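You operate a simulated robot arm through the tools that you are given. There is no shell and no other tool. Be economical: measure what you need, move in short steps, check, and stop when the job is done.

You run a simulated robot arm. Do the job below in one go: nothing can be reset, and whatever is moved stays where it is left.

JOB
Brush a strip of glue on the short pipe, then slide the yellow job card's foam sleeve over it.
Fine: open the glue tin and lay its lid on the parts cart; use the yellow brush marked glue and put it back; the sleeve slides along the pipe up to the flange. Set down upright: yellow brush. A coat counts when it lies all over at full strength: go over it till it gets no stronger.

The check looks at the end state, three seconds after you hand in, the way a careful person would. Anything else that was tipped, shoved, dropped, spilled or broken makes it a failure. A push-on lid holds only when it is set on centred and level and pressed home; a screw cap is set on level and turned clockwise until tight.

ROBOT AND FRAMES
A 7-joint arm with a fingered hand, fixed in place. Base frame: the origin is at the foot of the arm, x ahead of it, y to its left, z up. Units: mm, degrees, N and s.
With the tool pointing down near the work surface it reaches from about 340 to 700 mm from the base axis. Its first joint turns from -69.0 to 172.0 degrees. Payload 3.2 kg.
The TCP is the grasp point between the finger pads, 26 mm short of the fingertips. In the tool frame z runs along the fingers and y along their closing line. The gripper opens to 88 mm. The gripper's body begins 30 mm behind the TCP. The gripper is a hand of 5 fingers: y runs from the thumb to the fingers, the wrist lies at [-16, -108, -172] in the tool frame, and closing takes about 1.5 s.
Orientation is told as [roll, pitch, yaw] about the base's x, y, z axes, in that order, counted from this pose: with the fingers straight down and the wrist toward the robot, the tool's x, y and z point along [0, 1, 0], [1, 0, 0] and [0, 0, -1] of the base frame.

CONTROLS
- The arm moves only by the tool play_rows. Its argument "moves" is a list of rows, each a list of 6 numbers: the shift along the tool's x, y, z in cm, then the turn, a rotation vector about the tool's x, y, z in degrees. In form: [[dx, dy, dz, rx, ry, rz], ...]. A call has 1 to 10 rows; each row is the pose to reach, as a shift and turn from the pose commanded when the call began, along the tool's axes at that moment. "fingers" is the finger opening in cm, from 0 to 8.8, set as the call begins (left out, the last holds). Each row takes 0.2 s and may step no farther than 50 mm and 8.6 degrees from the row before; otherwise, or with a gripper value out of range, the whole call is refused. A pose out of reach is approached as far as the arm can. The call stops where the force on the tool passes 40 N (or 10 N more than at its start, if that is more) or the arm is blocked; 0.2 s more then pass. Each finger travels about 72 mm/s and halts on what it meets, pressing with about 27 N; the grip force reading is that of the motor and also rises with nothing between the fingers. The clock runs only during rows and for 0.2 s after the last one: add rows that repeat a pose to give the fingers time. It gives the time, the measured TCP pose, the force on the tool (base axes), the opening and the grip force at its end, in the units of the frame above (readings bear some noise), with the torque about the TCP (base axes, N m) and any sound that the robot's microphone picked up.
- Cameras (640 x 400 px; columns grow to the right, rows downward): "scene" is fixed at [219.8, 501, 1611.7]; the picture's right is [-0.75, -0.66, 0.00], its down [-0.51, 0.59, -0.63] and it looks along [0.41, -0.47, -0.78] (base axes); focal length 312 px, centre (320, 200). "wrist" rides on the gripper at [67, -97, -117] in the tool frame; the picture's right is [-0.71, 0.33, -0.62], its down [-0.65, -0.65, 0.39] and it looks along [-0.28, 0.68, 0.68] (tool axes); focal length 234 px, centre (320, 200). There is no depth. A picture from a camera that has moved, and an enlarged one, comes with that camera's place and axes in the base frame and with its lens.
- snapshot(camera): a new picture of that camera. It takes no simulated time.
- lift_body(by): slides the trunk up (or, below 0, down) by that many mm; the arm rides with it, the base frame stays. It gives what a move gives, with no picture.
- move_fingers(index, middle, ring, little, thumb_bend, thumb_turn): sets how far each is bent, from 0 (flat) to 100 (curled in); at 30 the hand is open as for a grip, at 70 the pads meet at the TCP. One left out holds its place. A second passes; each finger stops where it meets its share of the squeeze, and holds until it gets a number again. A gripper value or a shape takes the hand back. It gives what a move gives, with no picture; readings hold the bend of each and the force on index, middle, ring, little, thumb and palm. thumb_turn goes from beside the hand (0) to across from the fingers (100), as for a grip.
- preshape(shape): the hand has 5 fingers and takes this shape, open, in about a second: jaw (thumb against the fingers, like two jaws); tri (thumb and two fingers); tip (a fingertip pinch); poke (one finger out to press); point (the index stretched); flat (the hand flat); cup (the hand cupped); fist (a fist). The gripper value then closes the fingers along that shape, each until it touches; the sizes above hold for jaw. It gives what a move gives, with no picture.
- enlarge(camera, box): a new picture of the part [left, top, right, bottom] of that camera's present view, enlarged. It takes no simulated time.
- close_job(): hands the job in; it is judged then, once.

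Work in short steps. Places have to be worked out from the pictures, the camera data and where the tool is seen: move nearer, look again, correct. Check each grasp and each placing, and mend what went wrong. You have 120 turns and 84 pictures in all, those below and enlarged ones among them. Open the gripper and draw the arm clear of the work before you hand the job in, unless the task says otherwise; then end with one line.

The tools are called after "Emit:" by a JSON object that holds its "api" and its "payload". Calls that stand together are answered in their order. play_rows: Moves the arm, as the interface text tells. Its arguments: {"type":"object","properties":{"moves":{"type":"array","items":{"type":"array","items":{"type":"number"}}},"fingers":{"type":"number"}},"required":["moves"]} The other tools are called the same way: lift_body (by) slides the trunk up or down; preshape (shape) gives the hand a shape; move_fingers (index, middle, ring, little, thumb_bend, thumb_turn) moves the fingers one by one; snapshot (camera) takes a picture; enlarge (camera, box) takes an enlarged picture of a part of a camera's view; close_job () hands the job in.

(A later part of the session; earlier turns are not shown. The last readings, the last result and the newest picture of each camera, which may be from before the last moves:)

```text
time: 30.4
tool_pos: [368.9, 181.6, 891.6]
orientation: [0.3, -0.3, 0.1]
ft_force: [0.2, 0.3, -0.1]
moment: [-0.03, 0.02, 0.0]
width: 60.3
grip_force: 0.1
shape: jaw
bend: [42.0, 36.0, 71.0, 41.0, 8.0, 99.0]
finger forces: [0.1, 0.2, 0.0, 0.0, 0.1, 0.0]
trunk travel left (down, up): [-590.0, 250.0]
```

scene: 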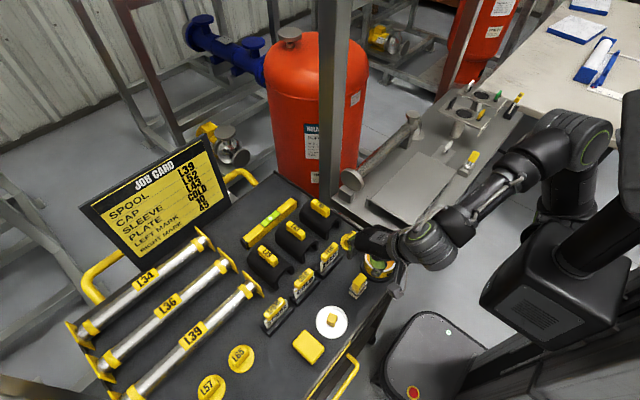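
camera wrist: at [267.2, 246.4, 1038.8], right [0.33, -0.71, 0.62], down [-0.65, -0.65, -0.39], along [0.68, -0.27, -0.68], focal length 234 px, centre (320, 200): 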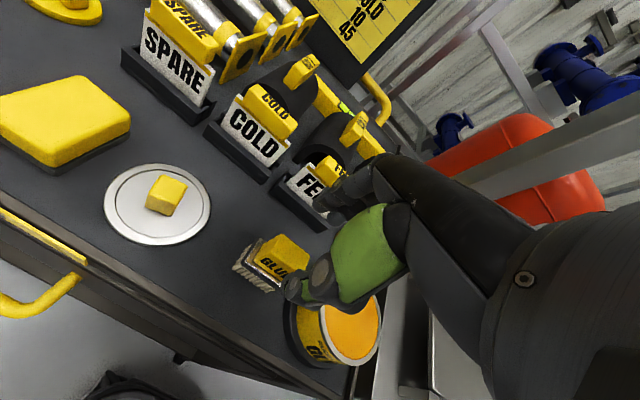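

Emit:
{"api": "play_rows", "payload": {"moves": [[0, 0, 1, 0, 0, 0], [0, 0, 2, 0, 0, 0], [0, 0, 2, 0, 0, 0]]}}

Emit:
{"api": "enlarge", "payload": {"camera": "wrist", "box": [180, 140, 420, 340]}}

Emit:
{"api": "enlarge", "payload": {"camera": "scene", "box": [320, 240, 400, 310]}}

```text
time: 31.2
tool_pos: [369.9, 180.8, 873.9]
orientation: [0.2, -0.1, 0.0]
ft_force: [0.1, 0.2, -0.4]
moment: [0.0, -0.03, 0.0]
width: 60.2
grip_force: 0.1
shape: jaw
bend: [42.0, 36.0, 71.0, 41.0, 8.0, 99.0]
finger forces: [0.1, 0.0, 0.0, 0.0, 0.0, 0.1]
trunk travel left (down, up): [-590.0, 250.0]
```

```text
2.00 times, centred on (300, 240) of wrist
camera zoom: at [272.3, 245.8, 989.7], right [0.33, -0.71, 0.62], down [-0.65, -0.65, -0.39], along [0.68, -0.27, -0.68], focal length 468 px, centre (360, 120)
```

zoom: 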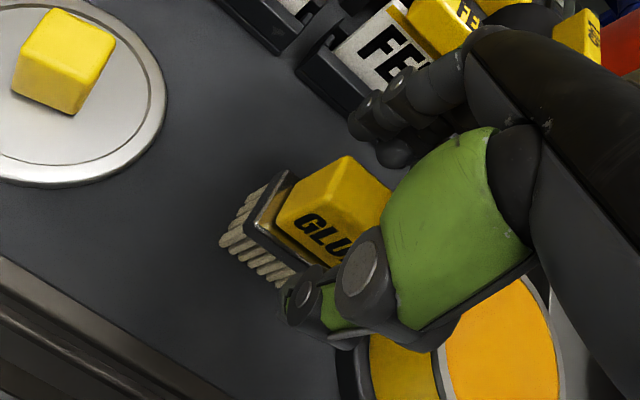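

```text
5.71 times, centred on (360, 275) of scene
camera zoom: at [219.8, 501.0, 1611.7], right [-0.75, -0.66, 0.0], down [-0.51, 0.59, -0.63], along [0.41, -0.47, -0.78], focal length 1780 px, centre (91, -229)
```

zoom: 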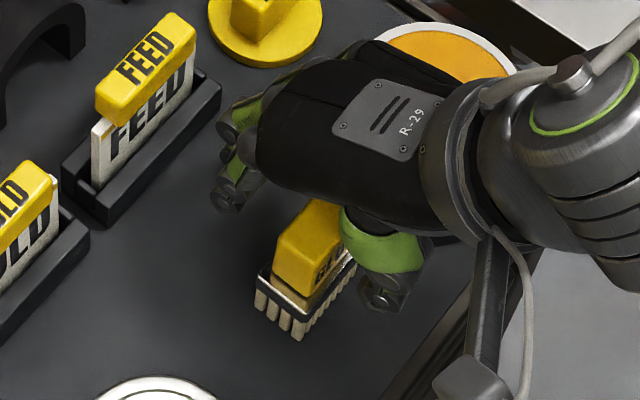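

Handle sits between thumb and fingers. Closing.

Emit:
{"api": "play_rows", "payload": {"fingers": 1.0, "moves": [[0, 0, 0, 0, 0, 0], [0, 0, 0, 0, 0, 0], [0, 0, 0, 0, 0, 0], [0, 0, 0, 0, 0, 0], [0, 0, 0, 0, 0, 0], [0, 0, 0, 0, 0, 0], [0, 0, 0, 0, 0, 0]]}}

Emit:
{"api": "enlarge", "payload": {"camera": "wrist", "box": [180, 140, 420, 340]}}

```text
time: 32.8
tool_pos: [369.9, 181.5, 873.2]
orientation: [0.3, -0.1, 0.0]
ft_force: [1.4, -0.3, -0.4]
moment: [0.03, 0.01, -0.03]
width: 16.5
grip_force: 27.2
shape: jaw
bend: [63.0, 58.0, 71.0, 68.0, 50.0, 100.0]
finger forces: [13.8, 9.3, 0.0, 0.0, 23.0, 0.0]
trunk travel left (down, up): [-590.0, 250.0]
```

```text
2.00 times, centred on (300, 240) of wrist
camera zoom: at [272.3, 245.9, 989.8], right [0.33, -0.71, 0.62], down [-0.65, -0.65, -0.39], along [0.68, -0.27, -0.68], focal length 468 px, centre (360, 120)
```

zoom: 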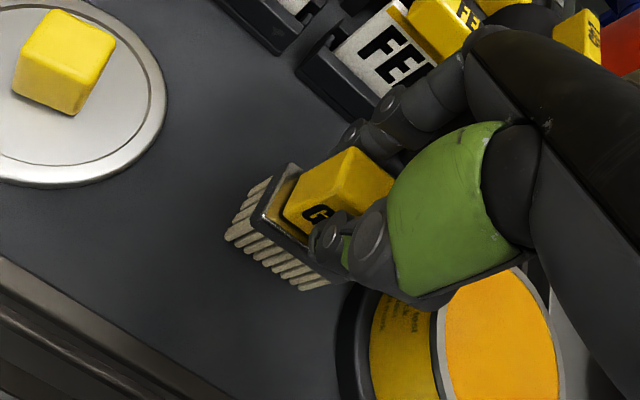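

Gripped. TCP (370, 181, 873) is the return pose; I lift 7 cm.

Emit:
{"api": "play_rows", "payload": {"moves": [[0, 0, -1, 0, 0, 0], [0, 0, -3, 0, 0, 0], [0, 0, -5, 0, 0, 0], [0, 0, -7, 0, 0, 0], [0, 0, -7, 0, 0, 0]]}}

Emit:
{"api": "snapshot", "payload": {"camera": "wrist"}}

```text
time: 34.0
tool_pos: [369.9, 180.0, 942.1]
orientation: [0.4, -0.1, 0.0]
ft_force: [0.5, 0.1, -1.4]
moment: [-0.03, -0.01, 0.01]
width: 16.3
grip_force: 27.3
shape: jaw
bend: [63.0, 58.0, 71.0, 68.0, 50.0, 100.0]
finger forces: [13.8, 9.3, 0.0, 0.0, 23.2, 0.1]
trunk travel left (down, up): [-590.0, 250.0]
```

```text
42 pictures are left
camera wrist: at [272.3, 245.2, 1059.4], right [0.33, -0.71, 0.62], down [-0.65, -0.65, -0.39], along [0.68, -0.27, -0.68], focal length 234 px, centre (320, 200)
```

wrist: 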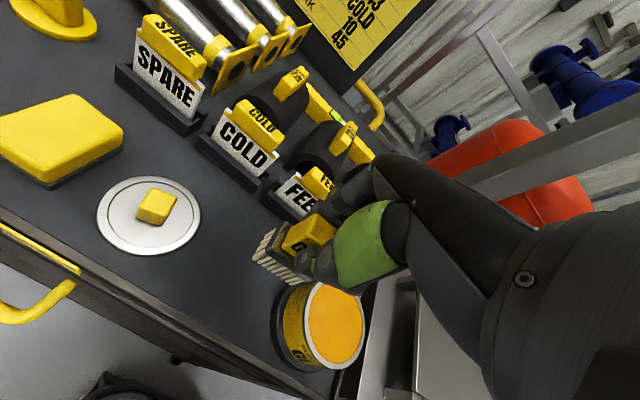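

Brush is held. Bristle tips are about 90 mm below the TCP. I carry it over the tin centre (366, 82) at z 965 and then dip to about z 918.

Emit:
{"api": "play_rows", "payload": {"moves": [[0, 0, -2.5, 0, 0, 0], [-4.5, 0, -2.5, 0, 0, 0], [-9.7, -0.3, -2.5, 0, 0, 0], [-9.7, -0.3, 0, 0, 0, 0], [-9.7, -0.3, 1.4, 0, 0, 0], [-9.7, -0.3, 2.4, 0, 0, 0], [-9.7, -0.3, 2.4, 0, 0, 0]]}}

Emit:
{"api": "enlarge", "payload": {"camera": "wrist", "box": [180, 140, 420, 340]}}

```text
refused: row 3 steps farther than a row can; nothing moved
```

```text
2.00 times, centred on (300, 240) of wrist
camera zoom: at [272.3, 245.2, 1059.4], right [0.33, -0.71, 0.62], down [-0.65, -0.65, -0.39], along [0.68, -0.27, -0.68], focal length 468 px, centre (360, 120)
```

zoom: 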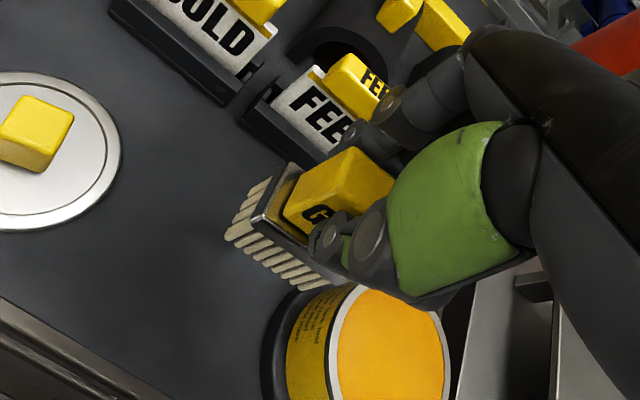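

Redo with smaller steps; the glue surface centre works out at about (371, 80).

Emit:
{"api": "play_rows", "payload": {"moves": [[0, 0, -2.5, 0, 0, 0], [-4.8, 0, -2.5, 0, 0, 0], [-9.6, 0, -2.5, 0, 0, 0], [-9.9, 0, 0, 0, 0, 0], [-9.9, 0, 1.4, 0, 0, 0], [-9.9, 0, 2.2, 0, 0, 0], [-9.9, 0, 2.2, 0, 0, 0]]}}

Emit:
{"api": "enlarge", "payload": {"camera": "wrist", "box": [180, 140, 420, 340]}}

```text
time: 35.6
tool_pos: [369.7, 82.3, 924.8]
orientation: [0.7, -0.8, 0.0]
ft_force: [1.3, -1.6, 33.8]
moment: [-0.01, -0.12, -0.01]
width: 18.0
grip_force: 27.9
shape: jaw
bend: [62.0, 57.0, 71.0, 68.0, 49.0, 100.0]
finger forces: [18.8, 12.0, 0.0, 0.1, 29.4, 0.0]
trunk travel left (down, up): [-590.0, 250.0]
```

```text
2.00 times, centred on (300, 240) of wrist
camera zoom: at [270.7, 145.7, 1040.9], right [0.32, -0.71, 0.62], down [-0.65, -0.65, -0.41], along [0.69, -0.27, -0.67], focal length 468 px, centre (360, 120)
```

zoom: 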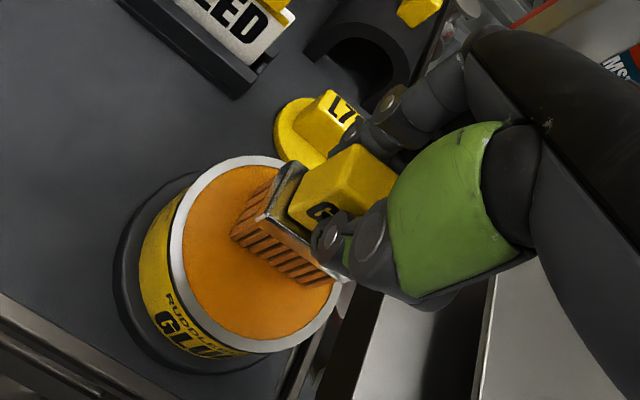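

The bristles are loaded with glue. I lift out and carry the brush over the pipe at about (570, -170).

Emit:
{"api": "play_rows", "payload": {"moves": [[0, 0, -4, 0, 0, 0], [0, 0, -8.5, 0, 0, 0]]}}

Emit:
{"api": "play_rows", "payload": {"moves": [[-3.2, 2.5, -0.5, 0, 0, 0], [-6.4, 5, -1, 0, 0, 0], [-9.6, 7.5, -1.5, 0, 0, 0], [-12.8, 10, -2, 0, 0, 0], [-16, 12.5, -2.5, 0, 0, 0], [-19.2, 15, -3, 0, 0, 0], [-22.4, 17.5, -3, 0, 0, 0], [-25.2, 20, -3, 0, 0, 0], [-25.2, 20, -3, 0, 0, 0]]}}

Emit:
{"api": "snapshot", "payload": {"camera": "wrist"}}

Emit:
{"api": "enlarge", "payload": {"camera": "scene", "box": [330, 80, 470, 210]}}

```text
time: 36.2
tool_pos: [369.0, 79.6, 1004.1]
orientation: [0.2, 0.0, 0.1]
ft_force: [-0.2, 0.4, -0.5]
moment: [0.0, 0.02, 0.01]
width: 17.8
grip_force: 27.2
shape: jaw
bend: [62.0, 57.0, 71.0, 68.0, 50.0, 100.0]
finger forces: [15.0, 8.8, 0.1, 0.0, 23.8, 0.0]
trunk travel left (down, up): [-590.0, 250.0]
```

```text
time: 38.2
tool_pos: [569.0, -170.6, 1033.6]
orientation: [0.3, -0.2, 0.1]
ft_force: [-0.4, -0.3, -1.5]
moment: [0.02, -0.01, 0.01]
width: 17.7
grip_force: 26.9
shape: jaw
bend: [62.0, 57.0, 71.0, 68.0, 50.0, 100.0]
finger forces: [14.7, 8.8, 0.0, 0.1, 23.4, 0.0]
trunk travel left (down, up): [-590.0, 250.0]
```

```text
39 pictures are left
camera wrist: at [472.1, -105.7, 1151.1], right [0.33, -0.71, 0.62], down [-0.65, -0.65, -0.39], along [0.68, -0.27, -0.68], focal length 234 px, centre (320, 200)
```

wrist: 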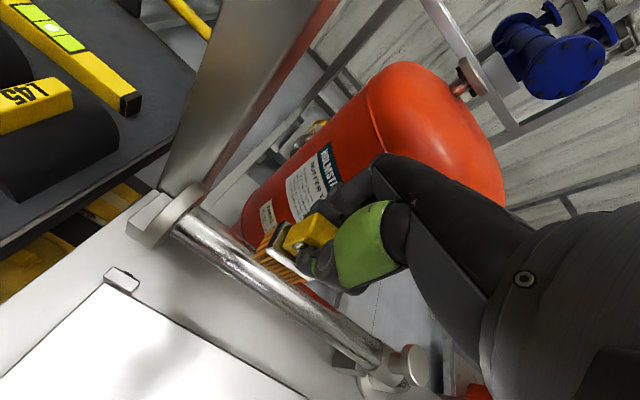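

```text
3.08 times, centred on (400, 145) of scene
camera zoom: at [219.8, 501.0, 1611.7], right [-0.75, -0.66, 0.0], down [-0.51, 0.59, -0.63], along [0.41, -0.47, -0.78], focal length 958 px, centre (74, 369)
```

zoom: 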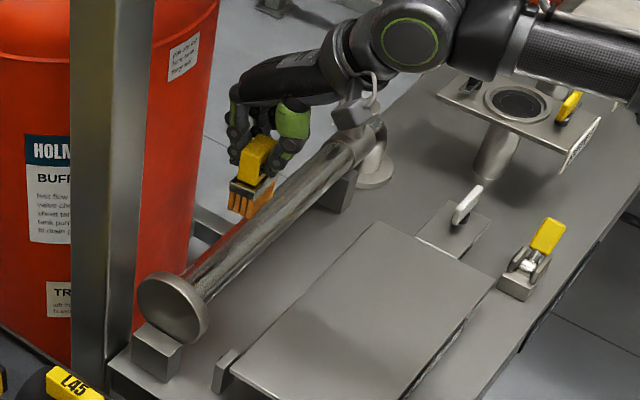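

The pipe axis looks to be at x about 566 and z around 900 here. I lower slowly to feel contact.

Emit:
{"api": "play_rows", "payload": {"moves": [[0, -0.2, 0.6, 0, 0, 0], [0, -0.2, 1.2, 0, 0, 0], [0, -0.2, 1.8, 0, 0, 0], [0, -0.2, 2.4, 0, 0, 0], [0, -0.2, 3.0, 0, 0, 0], [0, -0.2, 3.0, 0, 0, 0]]}}

Emit:
{"api": "enlarge", "payload": {"camera": "wrist", "box": [120, 140, 400, 380]}}

```text
time: 39.6
tool_pos: [567.8, -170.9, 1003.8]
orientation: [0.3, -0.1, 0.1]
ft_force: [0.0, -1.1, -0.1]
moment: [-0.02, -0.01, -0.02]
width: 17.6
grip_force: 26.9
shape: jaw
bend: [62.0, 57.0, 71.0, 68.0, 50.0, 100.0]
finger forces: [14.7, 8.8, 0.0, 0.0, 23.3, 0.1]
trunk travel left (down, up): [-590.0, 250.0]
```

```text
1.67 times, centred on (260, 260) of wrist
camera zoom: at [470.4, -105.5, 1120.7], right [0.33, -0.71, 0.62], down [-0.65, -0.65, -0.39], along [0.68, -0.27, -0.68], focal length 390 px, centre (420, 100)
```

zoom: 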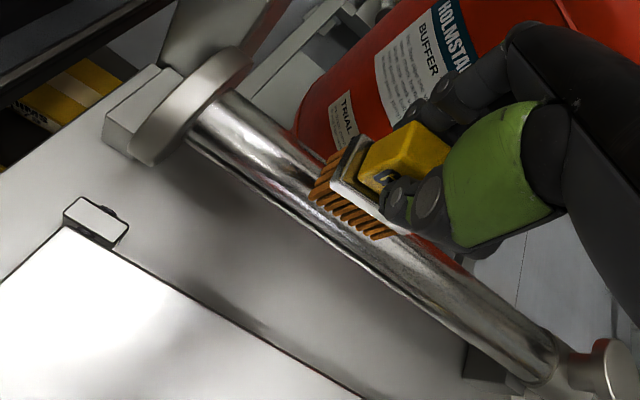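

No contact yet at z 1004; continue.

Emit:
{"api": "play_rows", "payload": {"moves": [[0, 0, 0.4, 0, 0, 0], [0, 0, 0.8, 0, 0, 0], [0, 0, 1.2, 0, 0, 0], [0, 0, 1.6, 0, 0, 0], [0, 0, 2.0, 0, 0, 0], [0, 0, 2.0, 0, 0, 0]]}}

Emit:
{"api": "enlarge", "payload": {"camera": "wrist", "box": [120, 140, 400, 380]}}

```text
time: 41.0
tool_pos: [568.7, -170.1, 983.2]
orientation: [0.3, 0.0, 0.0]
ft_force: [-0.3, -0.1, -0.9]
moment: [-0.01, -0.02, 0.01]
width: 17.6
grip_force: 27.0
shape: jaw
bend: [62.0, 57.0, 71.0, 68.0, 50.0, 100.0]
finger forces: [14.7, 8.8, 0.0, 0.0, 23.4, 0.0]
trunk travel left (down, up): [-590.0, 250.0]
```

```text
1.67 times, centred on (260, 260) of wrist
camera zoom: at [470.7, -105.4, 1100.8], right [0.33, -0.71, 0.62], down [-0.65, -0.65, -0.39], along [0.68, -0.27, -0.68], focal length 390 px, centre (420, 100)
```

zoom: 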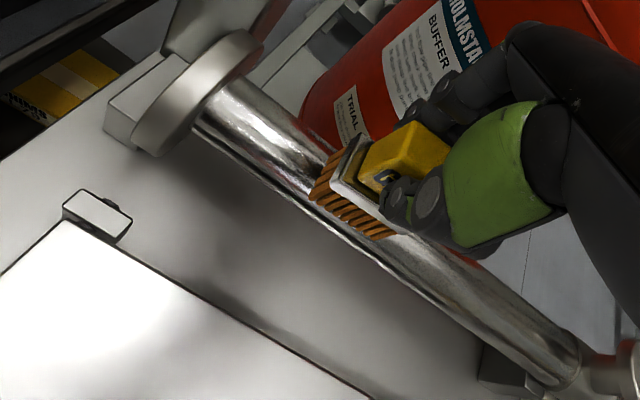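

Emit:
{"api": "play_rows", "payload": {"moves": [[0, 0, 0.3, 0, 0, 0], [0, 0, 0.6, 0, 0, 0], [0, 0, 0.9, 0, 0, 0], [0, 0, 1.2, 0, 0, 0], [0, 0, 1.5, 0, 0, 0], [0, 0, 1.5, 0, 0, 0]]}}

```text
time: 42.4
tool_pos: [568.3, -170.5, 967.5]
orientation: [0.2, -0.1, 0.1]
ft_force: [0.7, -0.7, -0.7]
moment: [0.03, -0.01, -0.02]
width: 17.6
grip_force: 27.2
shape: jaw
bend: [62.0, 57.0, 71.0, 68.0, 50.0, 100.0]
finger forces: [14.6, 8.8, 0.0, 0.0, 23.3, 0.0]
trunk travel left (down, up): [-590.0, 250.0]
```

Emit:
{"api": "play_rows", "payload": {"moves": [[0, 0, 0.3, 0, 0, 0], [0, 0, 0.6, 0, 0, 0], [0, 0, 0.6, 0, 0, 0]]}}

Emit:
{"api": "enlarge", "payload": {"camera": "wrist", "box": [120, 140, 400, 380]}}

Emit:
{"api": "enlarge", "payload": {"camera": "scene", "box": [340, 100, 430, 200]}}

```text
time: 43.2
tool_pos: [567.0, -169.9, 961.9]
orientation: [0.4, -0.2, 0.2]
ft_force: [-3.0, -0.3, -0.8]
moment: [-0.03, 0.18, -0.06]
width: 17.5
grip_force: 27.4
shape: jaw
bend: [62.0, 57.0, 71.0, 68.0, 49.0, 100.0]
finger forces: [15.7, 8.1, 0.1, 0.1, 26.6, 0.0]
trunk travel left (down, up): [-590.0, 250.0]
```

```text
1.67 times, centred on (260, 260) of wrist
camera zoom: at [469.7, -104.9, 1079.9], right [0.33, -0.71, 0.62], down [-0.65, -0.65, -0.39], along [0.68, -0.27, -0.68], focal length 390 px, centre (420, 100)
```

zoom: 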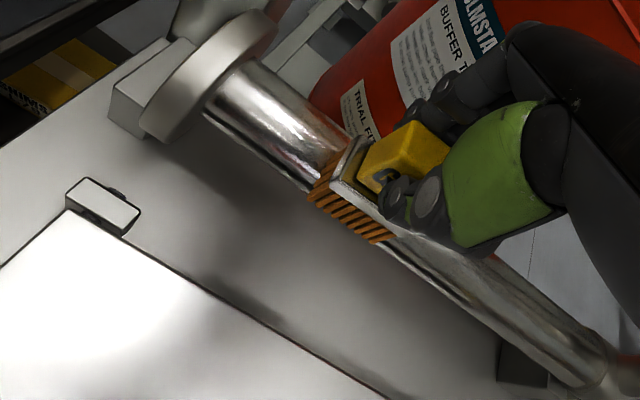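

```text
4.00 times, centred on (385, 150) of scene
camera zoom: at [219.8, 501.0, 1611.7], right [-0.75, -0.66, 0.0], down [-0.51, 0.59, -0.63], along [0.41, -0.47, -0.78], focal length 1246 px, centre (60, 400)
```

zoom: 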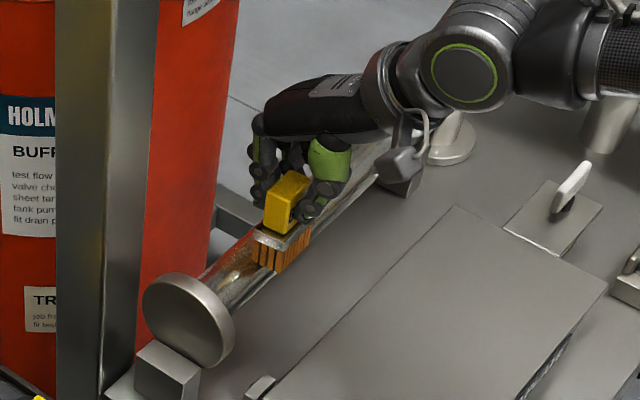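

The bristles touch the pipe's robot-side flank; the brush must go about 14 mm further in x. I lift, shift, and come down again.

Emit:
{"api": "play_rows", "payload": {"moves": [[0, 0, -1, 0, 0, 0], [0, 0.7, -1.8, 0, 0, 0], [0, 1.4, -1.8, 0, 0, 0], [0, 1.4, -1.4, 0, 0, 0], [0, 1.4, -1.0, 0, 0, 0], [0, 1.4, -0.6, 0, 0, 0], [0, 1.4, -0.6, 0, 0, 0]]}}

```text
time: 44.8
tool_pos: [582.9, -171.9, 968.5]
orientation: [0.3, -0.1, 0.0]
ft_force: [0.4, -0.8, -0.2]
moment: [0.01, 0.01, -0.03]
width: 17.5
grip_force: 26.9
shape: jaw
bend: [62.0, 57.0, 71.0, 68.0, 50.0, 100.0]
finger forces: [15.1, 9.4, 0.0, 0.0, 24.7, 0.0]
trunk travel left (down, up): [-590.0, 250.0]
```

Emit:
{"api": "play_rows", "payload": {"moves": [[0, 0, 0.3, 0, 0, 0], [0, 0, 0.6, 0, 0, 0], [0, 0, 0.9, 0, 0, 0], [0, 0, 1.2, 0, 0, 0], [0, 0, 1.2, 0, 0, 0]]}}

Emit:
{"api": "enlarge", "payload": {"camera": "wrist", "box": [120, 140, 400, 380]}}

```text
time: 46.0
tool_pos: [579.2, -169.4, 965.0]
orientation: [0.3, -1.1, 0.0]
ft_force: [0.3, -1.5, 33.5]
moment: [-0.01, -0.2, -0.04]
width: 18.7
grip_force: 27.1
shape: jaw
bend: [62.0, 56.0, 71.0, 68.0, 49.0, 100.0]
finger forces: [17.2, 12.4, 0.0, 0.0, 29.1, 0.0]
trunk travel left (down, up): [-590.0, 250.0]
```

```text
1.67 times, centred on (260, 260) of wrist
camera zoom: at [479.8, -104.7, 1080.6], right [0.32, -0.71, 0.63], down [-0.65, -0.65, -0.4], along [0.69, -0.28, -0.67], focal length 390 px, centre (420, 100)
```

zoom: 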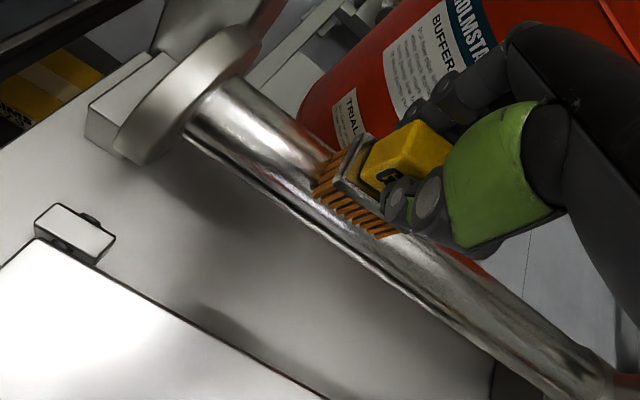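

Solid contact on the pipe's crown at TCP z 966, x 580. I ease the pressure and stroke toward the flange, then back away.

Emit:
{"api": "play_rows", "payload": {"moves": [[0, 0, -0.5, 0, 0, 0], [2, 0, -0.5, 0, 0, 0], [4, 0, -0.5, 0, 0, 0], [5, 0, -0.5, 0, 0, 0], [6, 0, -0.5, 0, 0, 0], [6, 0, -0.5, 0, 0, 0]]}}

Emit:
{"api": "enlarge", "payload": {"camera": "wrist", "box": [120, 140, 400, 380]}}

```text
time: 47.4
tool_pos: [580.0, -109.7, 964.6]
orientation: [0.4, -0.5, 0.1]
ft_force: [0.3, -2.2, 21.2]
moment: [-0.04, -0.1, -0.05]
width: 18.3
grip_force: 26.6
shape: jaw
bend: [62.0, 56.0, 71.0, 68.0, 49.0, 100.0]
finger forces: [15.6, 12.2, 0.0, 0.0, 27.6, 0.0]
trunk travel left (down, up): [-590.0, 250.0]
```

```text
1.67 times, centred on (260, 260) of wrist
camera zoom: at [481.3, -44.8, 1082.0], right [0.33, -0.71, 0.62], down [-0.65, -0.65, -0.4], along [0.69, -0.27, -0.67], focal length 390 px, centre (420, 100)
```

zoom: 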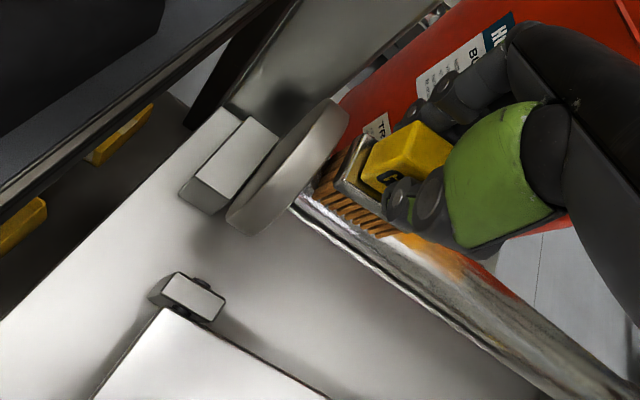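

Glue shows on the pipe, and the bristles are nearly at the flange. I nudge 3 mm closer, then stroke the whole way to the far end.

Emit:
{"api": "play_rows", "payload": {"moves": [[0.2, 0, 0, 0, 0, 0], [0.4, 0, 0, 0, 0, 0], [0.4, 0, 0, 0, 0, 0]]}}

Emit:
{"api": "play_rows", "payload": {"moves": [[-2.5, 0, 0, 0, 0, 0], [-5, 0, 0, 0, 0, 0], [-7.5, 0, 0, 0, 0, 0], [-10, 0, 0, 0, 0, 0], [-12.5, 0, 0, 0, 0, 0], [-15, 0, 0, 0, 0, 0], [-17, 0, 0, 0, 0, 0], [-17, 0, 0, 0, 0, 0]]}}

Emit:
{"api": "snapshot", "payload": {"camera": "wrist"}}

Emit:
{"api": "enlarge", "payload": {"camera": "scene", "box": [340, 100, 430, 200]}}

```text
time: 48.2
tool_pos: [579.2, -107.5, 966.0]
orientation: [0.4, -0.5, 0.0]
ft_force: [0.4, -6.4, 22.2]
moment: [-0.14, -0.18, 0.0]
width: 18.4
grip_force: 27.2
shape: jaw
bend: [62.0, 56.0, 71.0, 68.0, 49.0, 100.0]
finger forces: [15.7, 12.1, 0.1, 0.0, 27.8, 0.0]
trunk travel left (down, up): [-590.0, 250.0]
```

```text
time: 50.0
tool_pos: [580.5, -276.4, 965.4]
orientation: [0.1, -0.5, 0.1]
ft_force: [-0.2, 2.1, 22.3]
moment: [0.03, -0.09, 0.0]
width: 18.4
grip_force: 27.2
shape: jaw
bend: [62.0, 56.0, 71.0, 68.0, 49.0, 100.0]
finger forces: [16.5, 11.3, 0.1, 0.0, 27.8, 0.0]
trunk travel left (down, up): [-590.0, 250.0]
```

```text
31 pictures are left
camera wrist: at [481.2, -210.8, 1081.5], right [0.33, -0.71, 0.62], down [-0.65, -0.65, -0.4], along [0.69, -0.28, -0.67], focal length 234 px, centre (320, 200)
```

wrist: 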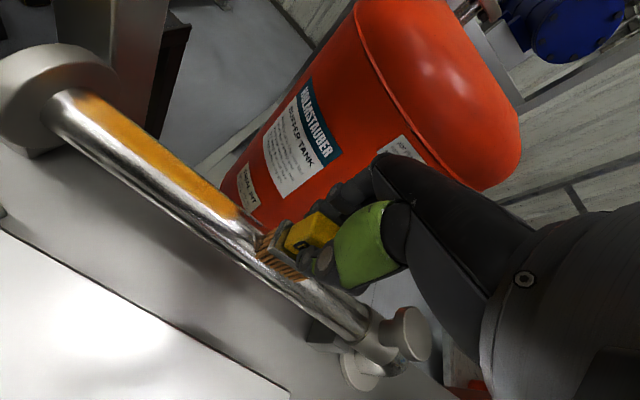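

```text
4.00 times, centred on (385, 150) of scene
camera zoom: at [219.8, 501.0, 1611.7], right [-0.75, -0.66, 0.0], down [-0.51, 0.59, -0.63], along [0.41, -0.47, -0.78], focal length 1246 px, centre (60, 400)
```

zoom: 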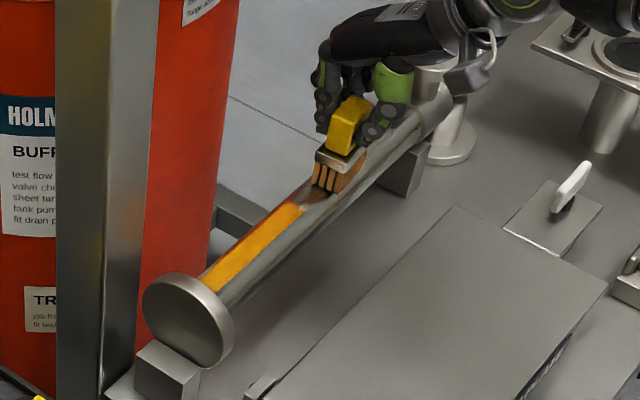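

A strip about 140 mm long from the flange is coated. I go over it again, with small sideways offsets, to bring it to full strength.

Emit:
{"api": "play_rows", "payload": {"moves": [[4, 0, 0, 0, 0, 0], [7, 0, 0, 0, 0, 0], [10, 0, 0, 0, 0, 0], [13, 0, 0, 0, 0, 0], [16, 0, 0, 0, 0, 0], [17, 0, 0, 0, 0, 0], [14, 0.4, 0, 0, 0, 0], [11, 0.4, 0, 0, 0, 0], [8, 0.4, 0, 0, 0, 0], [5, 0.4, 0, 0, 0, 0]]}}

Emit:
{"api": "play_rows", "payload": {"moves": [[0, -0.8, 0, 0, 0, 0], [3, -0.8, 0, 0, 0, 0], [6, -0.8, 0, 0, 0, 0], [9, -0.8, 0, 0, 0, 0], [12, -0.8, 0, 0, 0, 0], [9, -0.4, 0, 0, 0, 0], [6, -0.4, 0, 0, 0, 0], [3, -0.4, 0, 0, 0, 0], [0, -0.4, 0, 0, 0, 0], [-4, -0.4, 0, 0, 0, 0]]}}

Emit:
{"api": "enlarge", "payload": {"camera": "wrist", "box": [0, 20, 340, 360]}}

```text
time: 52.2
tool_pos: [584.2, -225.8, 964.7]
orientation: [0.2, -0.5, 0.0]
ft_force: [-0.3, 3.0, 21.3]
moment: [0.05, -0.04, 0.01]
width: 18.5
grip_force: 27.0
shape: jaw
bend: [62.0, 56.0, 71.0, 68.0, 49.0, 100.0]
finger forces: [17.3, 10.7, 0.1, 0.1, 27.8, 0.0]
trunk travel left (down, up): [-590.0, 250.0]
```

```text
time: 54.4
tool_pos: [578.2, -266.1, 964.8]
orientation: [0.2, -0.5, 0.1]
ft_force: [-0.2, 2.3, 20.8]
moment: [0.08, -0.13, -0.03]
width: 18.5
grip_force: 27.2
shape: jaw
bend: [62.0, 56.0, 71.0, 68.0, 49.0, 100.0]
finger forces: [16.3, 10.9, 0.1, 0.0, 26.7, 0.0]
trunk travel left (down, up): [-590.0, 250.0]
```

```text
1.18 times, centred on (170, 190) of wrist
camera zoom: at [480.6, -200.1, 1081.0], right [0.33, -0.71, 0.63], down [-0.65, -0.65, -0.4], along [0.69, -0.28, -0.67], focal length 276 px, centre (496, 212)
```

zoom: 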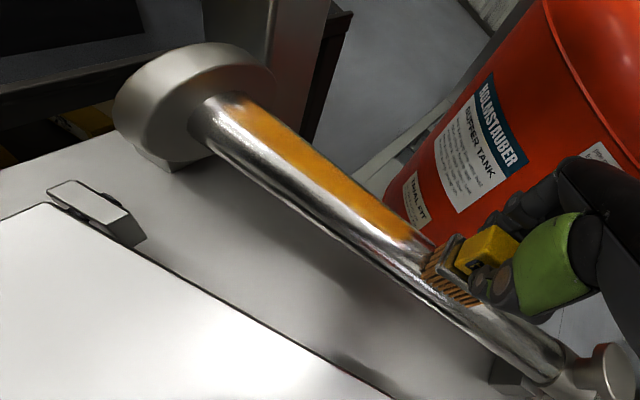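

Emit:
{"api": "play_rows", "payload": {"moves": [[4, 0.4, 0, 0, 0, 0], [8, 0.4, 0, 0, 0, 0], [12, 0.4, 0, 0, 0, 0], [15, 0.4, 0, 0, 0, 0], [16.2, 0.4, 0, 0, 0, 0], [13, 0.2, 0, 0, 0, 0], [15, 0.6, 0, 0, 0, 0], [16.2, 0.6, 0, 0, 0, 0], [16.2, -0.2, 0, 0, 0, 0], [13, 0.2, 0, 0, 0, 0]]}}

Emit:
{"api": "play_rows", "payload": {"moves": [[-4, 0.2, 0, 0, 0, 0], [-8, 0.2, 0, 0, 0, 0], [-12, 0.2, 0, 0, 0, 0], [-16, 0.2, 0, 0, 0, 0], [-20, 0.2, 0, 0, 0, 0], [-20, 0.2, -2, 0, 0, 0]]}}

Emit:
{"api": "enlarge", "payload": {"camera": "wrist", "box": [0, 20, 280, 260]}}

Emit:
{"api": "enlarge", "payload": {"camera": "scene", "box": [340, 130, 420, 200]}}

```text
time: 56.6
tool_pos: [581.0, -135.1, 964.3]
orientation: [0.3, -0.2, 0.1]
ft_force: [-0.5, 3.3, 16.6]
moment: [0.12, -0.06, 0.02]
width: 18.1
grip_force: 26.5
shape: jaw
bend: [62.0, 56.0, 71.0, 68.0, 50.0, 100.0]
finger forces: [16.6, 10.3, 0.0, 0.1, 26.5, 0.1]
trunk travel left (down, up): [-590.0, 250.0]
```

```text
time: 58.0
tool_pos: [583.9, -337.9, 977.7]
orientation: [0.4, 0.3, 0.0]
ft_force: [-1.0, 0.2, -0.9]
moment: [0.02, -0.04, -0.04]
width: 18.2
grip_force: 27.3
shape: jaw
bend: [62.0, 56.0, 71.0, 68.0, 50.0, 100.0]
finger forces: [15.2, 9.2, 0.0, 0.0, 24.4, 0.0]
trunk travel left (down, up): [-590.0, 250.0]
```

```text
1.67 times, centred on (140, 140) of wrist
camera zoom: at [488.4, -273.3, 1095.6], right [0.33, -0.71, 0.62], down [-0.66, -0.65, -0.39], along [0.68, -0.28, -0.68], focal length 390 px, centre (620, 300)
```

zoom: 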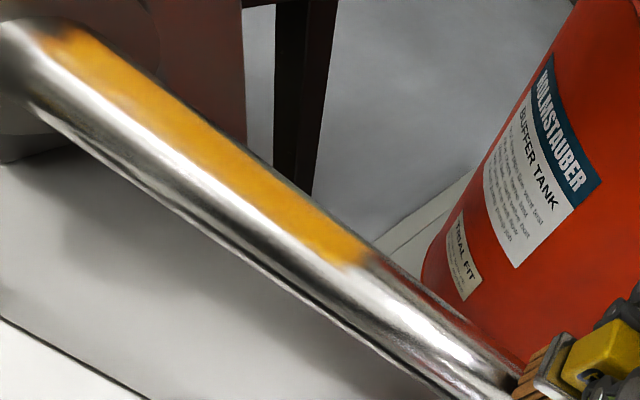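

```text
5.71 times, centred on (380, 165) of scene
camera zoom: at [219.8, 501.0, 1611.7], right [-0.75, -0.66, 0.0], down [-0.51, 0.59, -0.63], along [0.41, -0.47, -0.78], focal length 1780 px, centre (-23, 400)
```

zoom: 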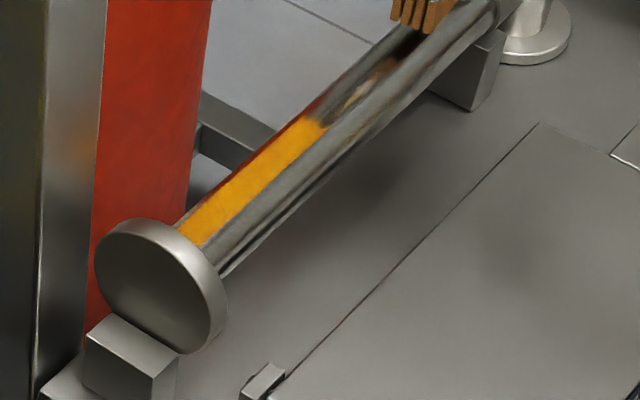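

The strip looks strong and even. I do one more set of passes to see whether it changes.

Emit:
{"api": "play_rows", "payload": {"moves": [[4, -0.2, 0, 0, 0, 0], [8, -0.2, 2, 0, 0, 0], [11, -0.2, 2.1, 0, 0, 0], [14, -0.2, 2.1, 0, 0, 0], [17, -0.2, 2.1, 0, 0, 0], [20, -0.2, 2.1, 0, 0, 0], [23.2, -0.2, 2.1, 0, 0, 0], [23.2, 0.2, 2.1, 0, 0, 0], [20, 0.2, 2.1, 0, 0, 0], [17, 0.2, 2.1, 0, 0, 0]]}}

Emit:
{"api": "play_rows", "payload": {"moves": [[-3, 0, 0, 0, 0, 0], [-6, -0.2, 0, 0, 0, 0], [-3, -0.6, 0, 0, 0, 0], [0, -0.6, 0, 0, 0, 0], [3, -0.6, 0, 0, 0, 0], [6.2, -0.6, 0, 0, 0, 0], [6.2, -0.2, 0, 0, 0, 0], [3, -0.2, 0, 0, 0, 0], [0, -0.2, 0, 0, 0, 0], [-3, -0.2, 0, 0, 0, 0]]}}

Emit:
{"api": "play_rows", "payload": {"moves": [[-4, 0, 0, 0, 0, 0], [-8, 0, 0, 0, 0, 0], [-11, 0, 0, 0, 0, 0], [-14, 0, -2.1, 0, 0, 0], [-14, 0, -2.1, 0, 0, 0]]}}

Emit:
{"api": "enlarge", "payload": {"camera": "wrist", "box": [0, 20, 280, 260]}}

```text
time: 60.2
tool_pos: [586.1, -166.0, 963.1]
orientation: [0.2, -0.5, 0.1]
ft_force: [0.5, 3.1, 19.3]
moment: [0.06, 0.0, -0.01]
width: 18.6
grip_force: 27.0
shape: jaw
bend: [62.0, 56.0, 71.0, 68.0, 50.0, 100.0]
finger forces: [17.1, 10.7, 0.1, 0.1, 27.6, 0.0]
trunk travel left (down, up): [-590.0, 250.0]
```

```text
time: 62.4
tool_pos: [582.1, -195.0, 962.8]
orientation: [0.3, -0.5, 0.1]
ft_force: [-0.2, 3.4, 21.4]
moment: [0.07, -0.1, 0.0]
width: 19.0
grip_force: 27.0
shape: jaw
bend: [62.0, 56.0, 71.0, 68.0, 50.0, 100.0]
finger forces: [17.2, 11.0, 0.0, 0.1, 27.4, 0.0]
trunk travel left (down, up): [-590.0, 250.0]
```

```text
time: 63.6
tool_pos: [586.1, -336.8, 980.4]
orientation: [0.3, 0.0, 0.1]
ft_force: [0.1, -0.2, -1.0]
moment: [0.02, -0.04, 0.02]
width: 18.3
grip_force: 27.4
shape: jaw
bend: [62.0, 56.0, 71.0, 68.0, 50.0, 100.0]
finger forces: [15.2, 9.5, 0.0, 0.1, 24.4, 0.1]
trunk travel left (down, up): [-590.0, 250.0]
```

```text
1.67 times, centred on (140, 140) of wrist
camera zoom: at [488.5, -271.2, 1097.7], right [0.33, -0.71, 0.62], down [-0.65, -0.65, -0.39], along [0.68, -0.27, -0.68], focal length 390 px, centre (620, 300)
```

zoom: 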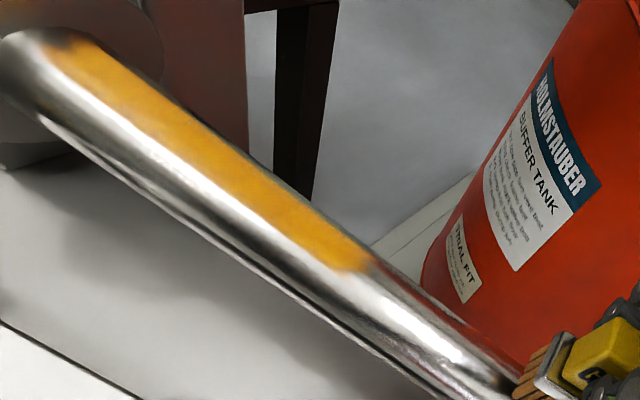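

The coat hardly changed, but the bristles look drier, so I re-dip once and repeat to make sure it is saturated.

Emit:
{"api": "play_rows", "payload": {"moves": [[0, 0, -4, 0, 0, 0], [4, -2.2, -5.5, 0, 0, 0], [8, -4.3, -5.5, 0, 0, 0], [12, -6.4, -5.5, 0, 0, 0], [16, -8.5, -5.5, 0, 0, 0], [20, -10.6, -5.5, 0, 0, 0], [24, -12.7, -5.5, 0, 0, 0], [28, -14.8, -5.5, 0, 0, 0], [32, -16.9, -5.5, 0, 0, 0], [36, -19, -5.5, 0, 0, 0]]}}

```text
time: 65.8
tool_pos: [541.1, 18.5, 1065.0]
orientation: [1.0, -0.1, -0.4]
ft_force: [-0.4, -1.1, 0.0]
moment: [0.0, 0.03, 0.0]
width: 18.1
grip_force: 27.3
shape: jaw
bend: [62.0, 56.0, 71.0, 68.0, 50.0, 100.0]
finger forces: [14.9, 9.3, 0.0, 0.1, 24.1, 0.0]
out of reach, approached as far as the arm can: row 5, 6, 7, 8, 9, 10
trunk travel left (down, up): [-590.0, 250.0]
```

The arm could not follow that path and hangs at (541, 18, 1065). I look before going on.

Emit:
{"api": "snapshot", "payload": {"camera": "scene"}}

```text
25 pictures are left
```

scene: 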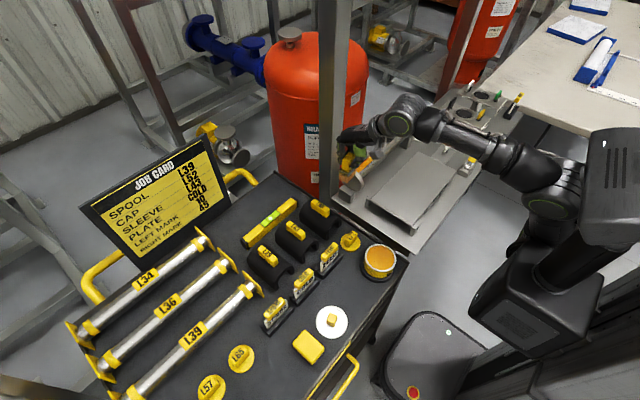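

I retreat to the earlier good waypoint (569, -170), from where the path to the tin worked in reverse.

Emit:
{"api": "play_rows", "payload": {"moves": [[-3.5, 3, 0, 0, 0, 0], [-7, 6, 0, 0, 0, 0], [-10.5, 9, 0, 0, 0, 0], [-14, 12, 0, 0, 0, 0], [-17.5, 15, 0, 0, 0, 0], [-19.3, 17.5, 0, 0, 0, 0], [-19.3, 17.5, 0, 0, 0, 0]]}}

```text
time: 66.5
tool_pos: [591.4, -46.1, 1066.8]
orientation: [0.5, 0.8, 1.0]
ft_force: [-34.0, 5.1, 4.7]
moment: [-0.12, -0.63, -0.1]
width: 13.1
grip_force: 27.2
shape: jaw
bend: [64.0, 66.0, 71.0, 68.0, 48.0, 98.0]
finger forces: [11.9, 52.8, 0.0, 0.0, 31.1, 0.1]
trunk travel left (down, up): [-590.0, 250.0]
stopped in row 3: the force on the tool passed its limit at 60 N (the readings are from after the stop); the commanded pose is now the measured one
```

The fingers touched the steel post. I back off in -x and check the brush.

Emit:
{"api": "play_rows", "payload": {"moves": [[0, -2, 0, 0, 0, 0], [0, -4, 0, 0, 0, 0], [0, -4, 0, 0, 0, 0]]}}

Emit:
{"api": "snapshot", "payload": {"camera": "wrist"}}

```text
time: 67.3
tool_pos: [561.3, -52.4, 1060.5]
orientation: [0.5, 1.1, 0.8]
ft_force: [1.2, 0.1, -2.1]
moment: [-0.01, 0.0, 0.0]
width: 16.2
grip_force: 26.7
shape: jaw
bend: [63.0, 58.0, 71.0, 68.0, 49.0, 100.0]
finger forces: [14.8, 9.0, 0.0, 0.1, 23.7, 0.0]
trunk travel left (down, up): [-590.0, 250.0]
```

```text
24 pictures are left
camera wrist: at [467.1, 12.4, 1179.0], right [0.35, -0.71, 0.61], down [-0.65, -0.65, -0.38], along [0.67, -0.26, -0.69], focal length 234 px, centre (320, 200)
```

wrist: 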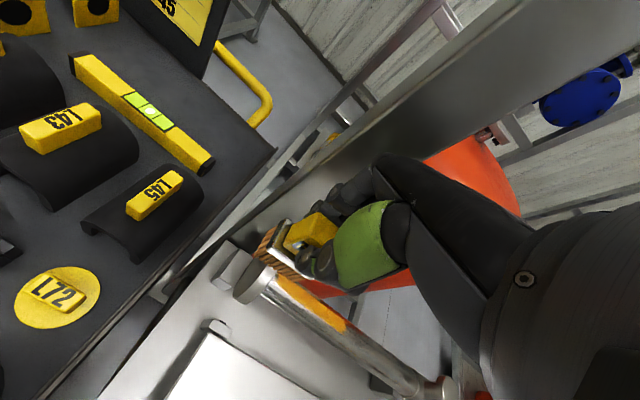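

The brush is still held well. I go slowly toward the tin, in smaller steps.

Emit:
{"api": "play_rows", "payload": {"moves": [[0, -2.5, 1, 0, 0, 0], [0, -5, 2, 0, 0, 0], [0, -7.5, 3, 0, 0, 0], [0, -10, 4, 0, 0, 0], [0, -10, 4, -1, 0, 0]]}}

```text
time: 68.5
tool_pos: [460.4, -51.0, 1024.2]
orientation: [0.6, 0.0, 0.7]
ft_force: [0.6, -0.6, -0.4]
moment: [-0.03, 0.0, 0.01]
width: 16.1
grip_force: 27.2
shape: jaw
bend: [63.0, 58.0, 71.0, 68.0, 49.0, 100.0]
finger forces: [14.6, 9.1, 0.0, 0.0, 23.7, 0.0]
trunk travel left (down, up): [-590.0, 250.0]
```

Emit:
{"api": "play_rows", "payload": {"moves": [[3, -2.2, 0.5, 0, 0, 0.7], [6, -4.5, 1, 0, 0, 0.7], [9, -6.8, 1.5, 0, 0, 0.7], [11.5, -9, 2, 0, 0, 0.7], [13.3, -9, 2, 0, 0, 0.7], [13.3, -9, 2, 0, 0, 0.7]]}}

Emit:
{"api": "snapshot", "payload": {"camera": "wrist"}}

```text
time: 69.9
tool_pos: [369.8, 81.4, 1004.2]
orientation: [0.5, 0.0, 0.1]
ft_force: [0.0, -0.2, -1.5]
moment: [0.0, -0.04, 0.0]
width: 16.1
grip_force: 26.9
shape: jaw
bend: [63.0, 58.0, 71.0, 68.0, 49.0, 100.0]
finger forces: [14.6, 9.0, 0.0, 0.0, 23.6, 0.1]
trunk travel left (down, up): [-590.0, 250.0]
```

```text
23 pictures are left
camera wrist: at [272.1, 145.4, 1121.9], right [0.33, -0.71, 0.62], down [-0.65, -0.65, -0.39], along [0.68, -0.27, -0.68], focal length 234 px, centre (320, 200)
```

wrist: 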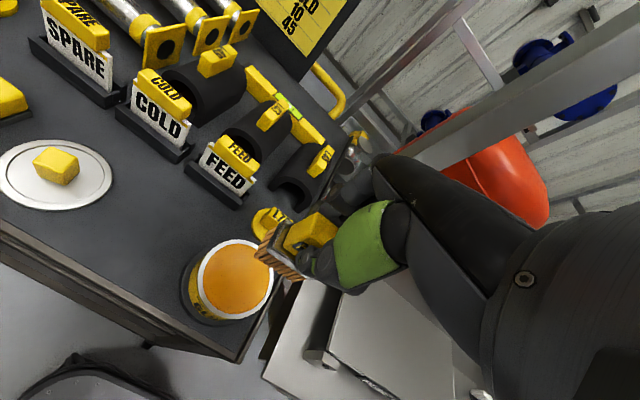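

Over the tin. I dip to about z 925.

Emit:
{"api": "play_rows", "payload": {"moves": [[0, 0, 3, 0, 0, 0], [0, 0, 6, 0, 0, 0], [0, 0, 7.2, 0, 0, 0], [0, 0, 7.8, 0, 0, 0], [0, 0, 8.2, 0, 0, 0], [0, 0, 8.2, 0, 0, 0]]}}

Emit:
{"api": "play_rows", "payload": {"moves": [[0, 0, -4, 0, 0, 0], [0, 0, -8, 0, 0, 0], [-3, 2, -8.5, 0, 0, 0], [-6, 4.5, -9, 0, 0, 0], [-9, 7, -9.5, 0, 0, 0], [-12, 9.5, -10, 0, 0, 0], [-15, 12, -10.5, 0, 0, 0], [-18, 14.5, -11, 0, 0, 0], [-21, 17, -11, 0, 0, 0], [-24, 19.5, -11, 0, 0, 0]]}}

```text
time: 71.3
tool_pos: [368.2, 82.3, 923.6]
orientation: [0.7, -0.3, 0.1]
ft_force: [1.2, 1.6, 12.5]
moment: [0.02, 0.01, -0.03]
width: 17.0
grip_force: 27.3
shape: jaw
bend: [63.0, 57.0, 71.0, 68.0, 49.0, 100.0]
finger forces: [16.3, 10.5, 0.1, 0.0, 25.8, 0.0]
trunk travel left (down, up): [-590.0, 250.0]
```

```text
time: 73.5
tool_pos: [565.1, -161.1, 1030.6]
orientation: [0.5, 0.0, 0.1]
ft_force: [-0.1, -1.0, -1.3]
moment: [0.0, 0.01, 0.0]
width: 17.1
grip_force: 26.8
shape: jaw
bend: [63.0, 57.0, 71.0, 68.0, 49.0, 100.0]
finger forces: [14.5, 9.5, 0.0, 0.0, 24.0, 0.0]
trunk travel left (down, up): [-590.0, 250.0]
```

Freshly loaded; I set down on the pipe at (582, -170) and repeat the passes.

Emit:
{"api": "play_rows", "payload": {"moves": [[-1, 1.7, 2, 0, 0, 0], [-1, 1.7, 4, 0, 0, 0], [-1, 1.7, 5.6, 0, 0, 0], [-1, 1.7, 6.3, 0, 0, 0], [-1, 1.7, 6.8, 0, 0, 0], [1.5, 1.7, 6.8, 0, 0, 0], [4, 1.7, 6.8, 0, 0, 0], [5.5, 1.7, 6.8, 0, 0, 0], [5.5, 1.7, 6.8, 0, 0, 0]]}}

Emit:
{"api": "play_rows", "payload": {"moves": [[-3, 0.3, 0, 0, 0, 0], [-6, 0.3, 0, 0, 0, 0], [-9, 0.3, 0, 0, 0, 0], [-12, 0.3, 0, 0, 0, 0], [-14, 0.3, 0, 0, 0, 0], [-12, -0.3, 0, 0, 0, 0], [-9, -0.3, 0, 0, 0, 0], [-6, -0.3, 0, 0, 0, 0], [-3, -0.3, 0, 0, 0, 0], [0, -0.3, 0, 0, 0, 0]]}}

Emit:
{"api": "play_rows", "payload": {"moves": [[0, 0.5, 0, 0, 0, 0], [-4, 0.3, 0, 0, 0, 0], [-8, 0.3, 0, 0, 0, 0], [-12, 0.3, 0, 0, 0, 0], [-16, 0.3, 0, 0, 0, 0], [-20, 0.3, 0, 0, 0, 0], [-23, 0.3, -2.1, 0, 0, 0], [-23, 0.3, -2.1, 0, 0, 0]]}}

Emit:
{"api": "enlarge", "payload": {"camera": "wrist", "box": [0, 20, 280, 260]}}

```text
time: 75.5
tool_pos: [581.1, -104.4, 965.7]
orientation: [0.6, -0.2, 0.0]
ft_force: [0.0, -5.0, 12.8]
moment: [-0.09, -0.06, -0.02]
width: 17.5
grip_force: 27.0
shape: jaw
bend: [63.0, 57.0, 71.0, 68.0, 49.0, 100.0]
finger forces: [14.8, 10.8, 0.0, 0.0, 25.8, 0.0]
trunk travel left (down, up): [-590.0, 250.0]
```

```text
time: 77.7
tool_pos: [575.0, -103.3, 964.0]
orientation: [0.6, -0.1, 0.0]
ft_force: [-0.5, -6.5, 17.8]
moment: [-0.12, -0.14, -0.08]
width: 18.0
grip_force: 27.2
shape: jaw
bend: [63.0, 57.0, 71.0, 68.0, 49.0, 100.0]
finger forces: [15.5, 11.4, 0.0, 0.0, 27.4, 0.1]
trunk travel left (down, up): [-590.0, 250.0]
```

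```text
time: 79.5
tool_pos: [580.6, -333.9, 980.2]
orientation: [0.3, 0.2, 0.1]
ft_force: [0.4, 0.8, -0.3]
moment: [0.0, -0.04, 0.03]
width: 17.6
grip_force: 26.9
shape: jaw
bend: [63.0, 57.0, 71.0, 68.0, 49.0, 100.0]
finger forces: [15.1, 9.4, 0.1, 0.0, 24.5, 0.0]
trunk travel left (down, up): [-590.0, 250.0]
```

```text
1.67 times, centred on (140, 140) of wrist
camera zoom: at [484.3, -269.1, 1098.8], right [0.33, -0.71, 0.62], down [-0.65, -0.65, -0.39], along [0.68, -0.27, -0.68], focal length 390 px, centre (620, 300)
```

zoom: 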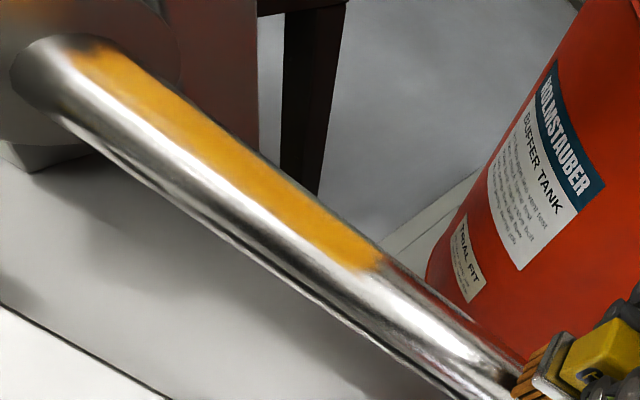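

The coat is even and unchanged: saturated. I bring the brush back the proven way: up, along to y -170, then toward the cart.

Emit:
{"api": "play_rows", "payload": {"moves": [[0, 0, -4, 0, 0, 0], [4, -0.3, -5, 0, 0, 0], [8, -0.6, -5, 0, 0, 0], [12, -0.9, -5, 0, 0, 0], [16.4, -1.2, -5, 0, 0, 0], [16.4, -1.2, -5, 0, 0, 0]]}}

Emit:
{"api": "play_rows", "payload": {"moves": [[2.5, -2.5, 0, 0, 0, 0], [5, -5, 0, 0, 0, 0], [7.5, -7.5, 0, 0, 0, 0], [10, -10, 0, 0, 0, 0], [13, -12, 0, 0, 0, 0], [16, -14, 0, 0, 0, 0], [19, -16, 0, 0, 0, 0], [22, -18, 1, 0, 0, 0], [25, -20, 2, 0, 0, 0], [25, -20, 2, 0, 0, 0]]}}

```text
time: 80.9
tool_pos: [569.6, -170.8, 1033.9]
orientation: [0.5, 0.0, 0.0]
ft_force: [1.3, 0.3, 0.2]
moment: [-0.05, 0.0, -0.03]
width: 17.3
grip_force: 26.6
shape: jaw
bend: [63.0, 57.0, 71.0, 68.0, 49.0, 100.0]
finger forces: [14.8, 9.2, 0.1, 0.1, 24.0, 0.1]
trunk travel left (down, up): [-590.0, 250.0]
```

```text
time: 83.1
tool_pos: [539.7, 25.1, 1056.8]
orientation: [1.2, 0.2, -0.1]
ft_force: [0.0, -0.2, -0.4]
moment: [0.0, 0.03, 0.02]
width: 17.3
grip_force: 26.8
shape: jaw
bend: [63.0, 57.0, 71.0, 68.0, 49.0, 100.0]
finger forces: [14.7, 9.3, 0.0, 0.1, 24.0, 0.0]
out of reach, approached as far as the arm can: row 1, 2, 3, 4, 5, 6, 7, 8, 9, 10
trunk travel left (down, up): [-590.0, 250.0]
```

Same branch problem; the commanded pose is now the measured one, so I step straight back in -x as before.

Emit:
{"api": "play_rows", "payload": {"moves": [[0, -2.5, 0.5, 0, 0, 0], [0, -5, 1, 0, 0, 0], [0, -7.5, 1.5, 0, 0, 0], [0, -10, 2, 0, 0, 0], [0, -12, 2, 0, 0, 0], [0, -12, 2, 0, 0, 0]]}}

```text
time: 84.5
tool_pos: [419.7, 26.3, 1036.5]
orientation: [0.5, 0.0, 0.1]
ft_force: [0.6, 0.2, -0.1]
moment: [0.02, -0.02, 0.04]
width: 17.3
grip_force: 27.2
shape: jaw
bend: [63.0, 57.0, 71.0, 68.0, 49.0, 100.0]
finger forces: [14.6, 9.2, 0.1, 0.0, 23.9, 0.1]
out of reach, approached as far as the arm can: row 1
trunk travel left (down, up): [-590.0, 250.0]
```

Emit:
{"api": "play_rows", "payload": {"moves": [[4, -1.2, 1, 0, 0, 0], [8, -2.5, 2, 0, 0, 0], [12, -3.8, 3, 0, 0, 0], [15.5, -5, 4, 0, 0, 0], [15.5, -5, 8, 0, 0, 0], [15.5, -5, 12, 0, 0, 0], [15.5, -5, 15, 0, 0, 0], [15.5, -5, 15, 0, 0, 0]]}}

Emit:
{"api": "enlarge", "payload": {"camera": "wrist", "box": [180, 140, 420, 340]}}

```text
time: 86.3
tool_pos: [370.8, 179.4, 889.3]
orientation: [0.6, -0.1, 0.0]
ft_force: [0.2, -0.2, -0.1]
moment: [-0.02, 0.0, -0.01]
width: 17.3
grip_force: 26.8
shape: jaw
bend: [63.0, 57.0, 71.0, 68.0, 49.0, 100.0]
finger forces: [14.7, 9.2, 0.0, 0.0, 23.9, 0.0]
trunk travel left (down, up): [-590.0, 250.0]
```

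```text
2.00 times, centred on (300, 240) of wrist
camera zoom: at [272.6, 244.2, 1006.4], right [0.33, -0.71, 0.62], down [-0.65, -0.65, -0.39], along [0.68, -0.27, -0.68], focal length 468 px, centre (360, 120)
```

zoom: 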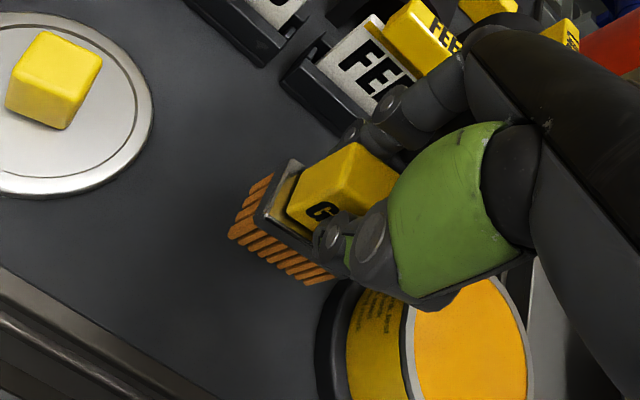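

Emit:
{"api": "play_rows", "payload": {"moves": [[0, 0, 0.5, 0, 0, 0], [0, 0, 1.0, 0, 0, 0], [0, 0, 1.4, 0, 0, 0], [0, 0, 1.7, 0, 0, 0], [0, 0, 1.9, 0, 0, 0], [0, 0, 1.9, 0, 0, 0]]}}

```text
time: 87.7
tool_pos: [368.9, 181.4, 870.4]
orientation: [0.5, 0.0, 0.2]
ft_force: [-0.4, 0.2, 2.1]
moment: [0.02, -0.02, -0.01]
width: 17.2
grip_force: 26.9
shape: jaw
bend: [63.0, 57.0, 71.0, 68.0, 49.0, 100.0]
finger forces: [14.6, 9.2, 0.0, 0.0, 24.2, 0.0]
trunk travel left (down, up): [-590.0, 250.0]
```

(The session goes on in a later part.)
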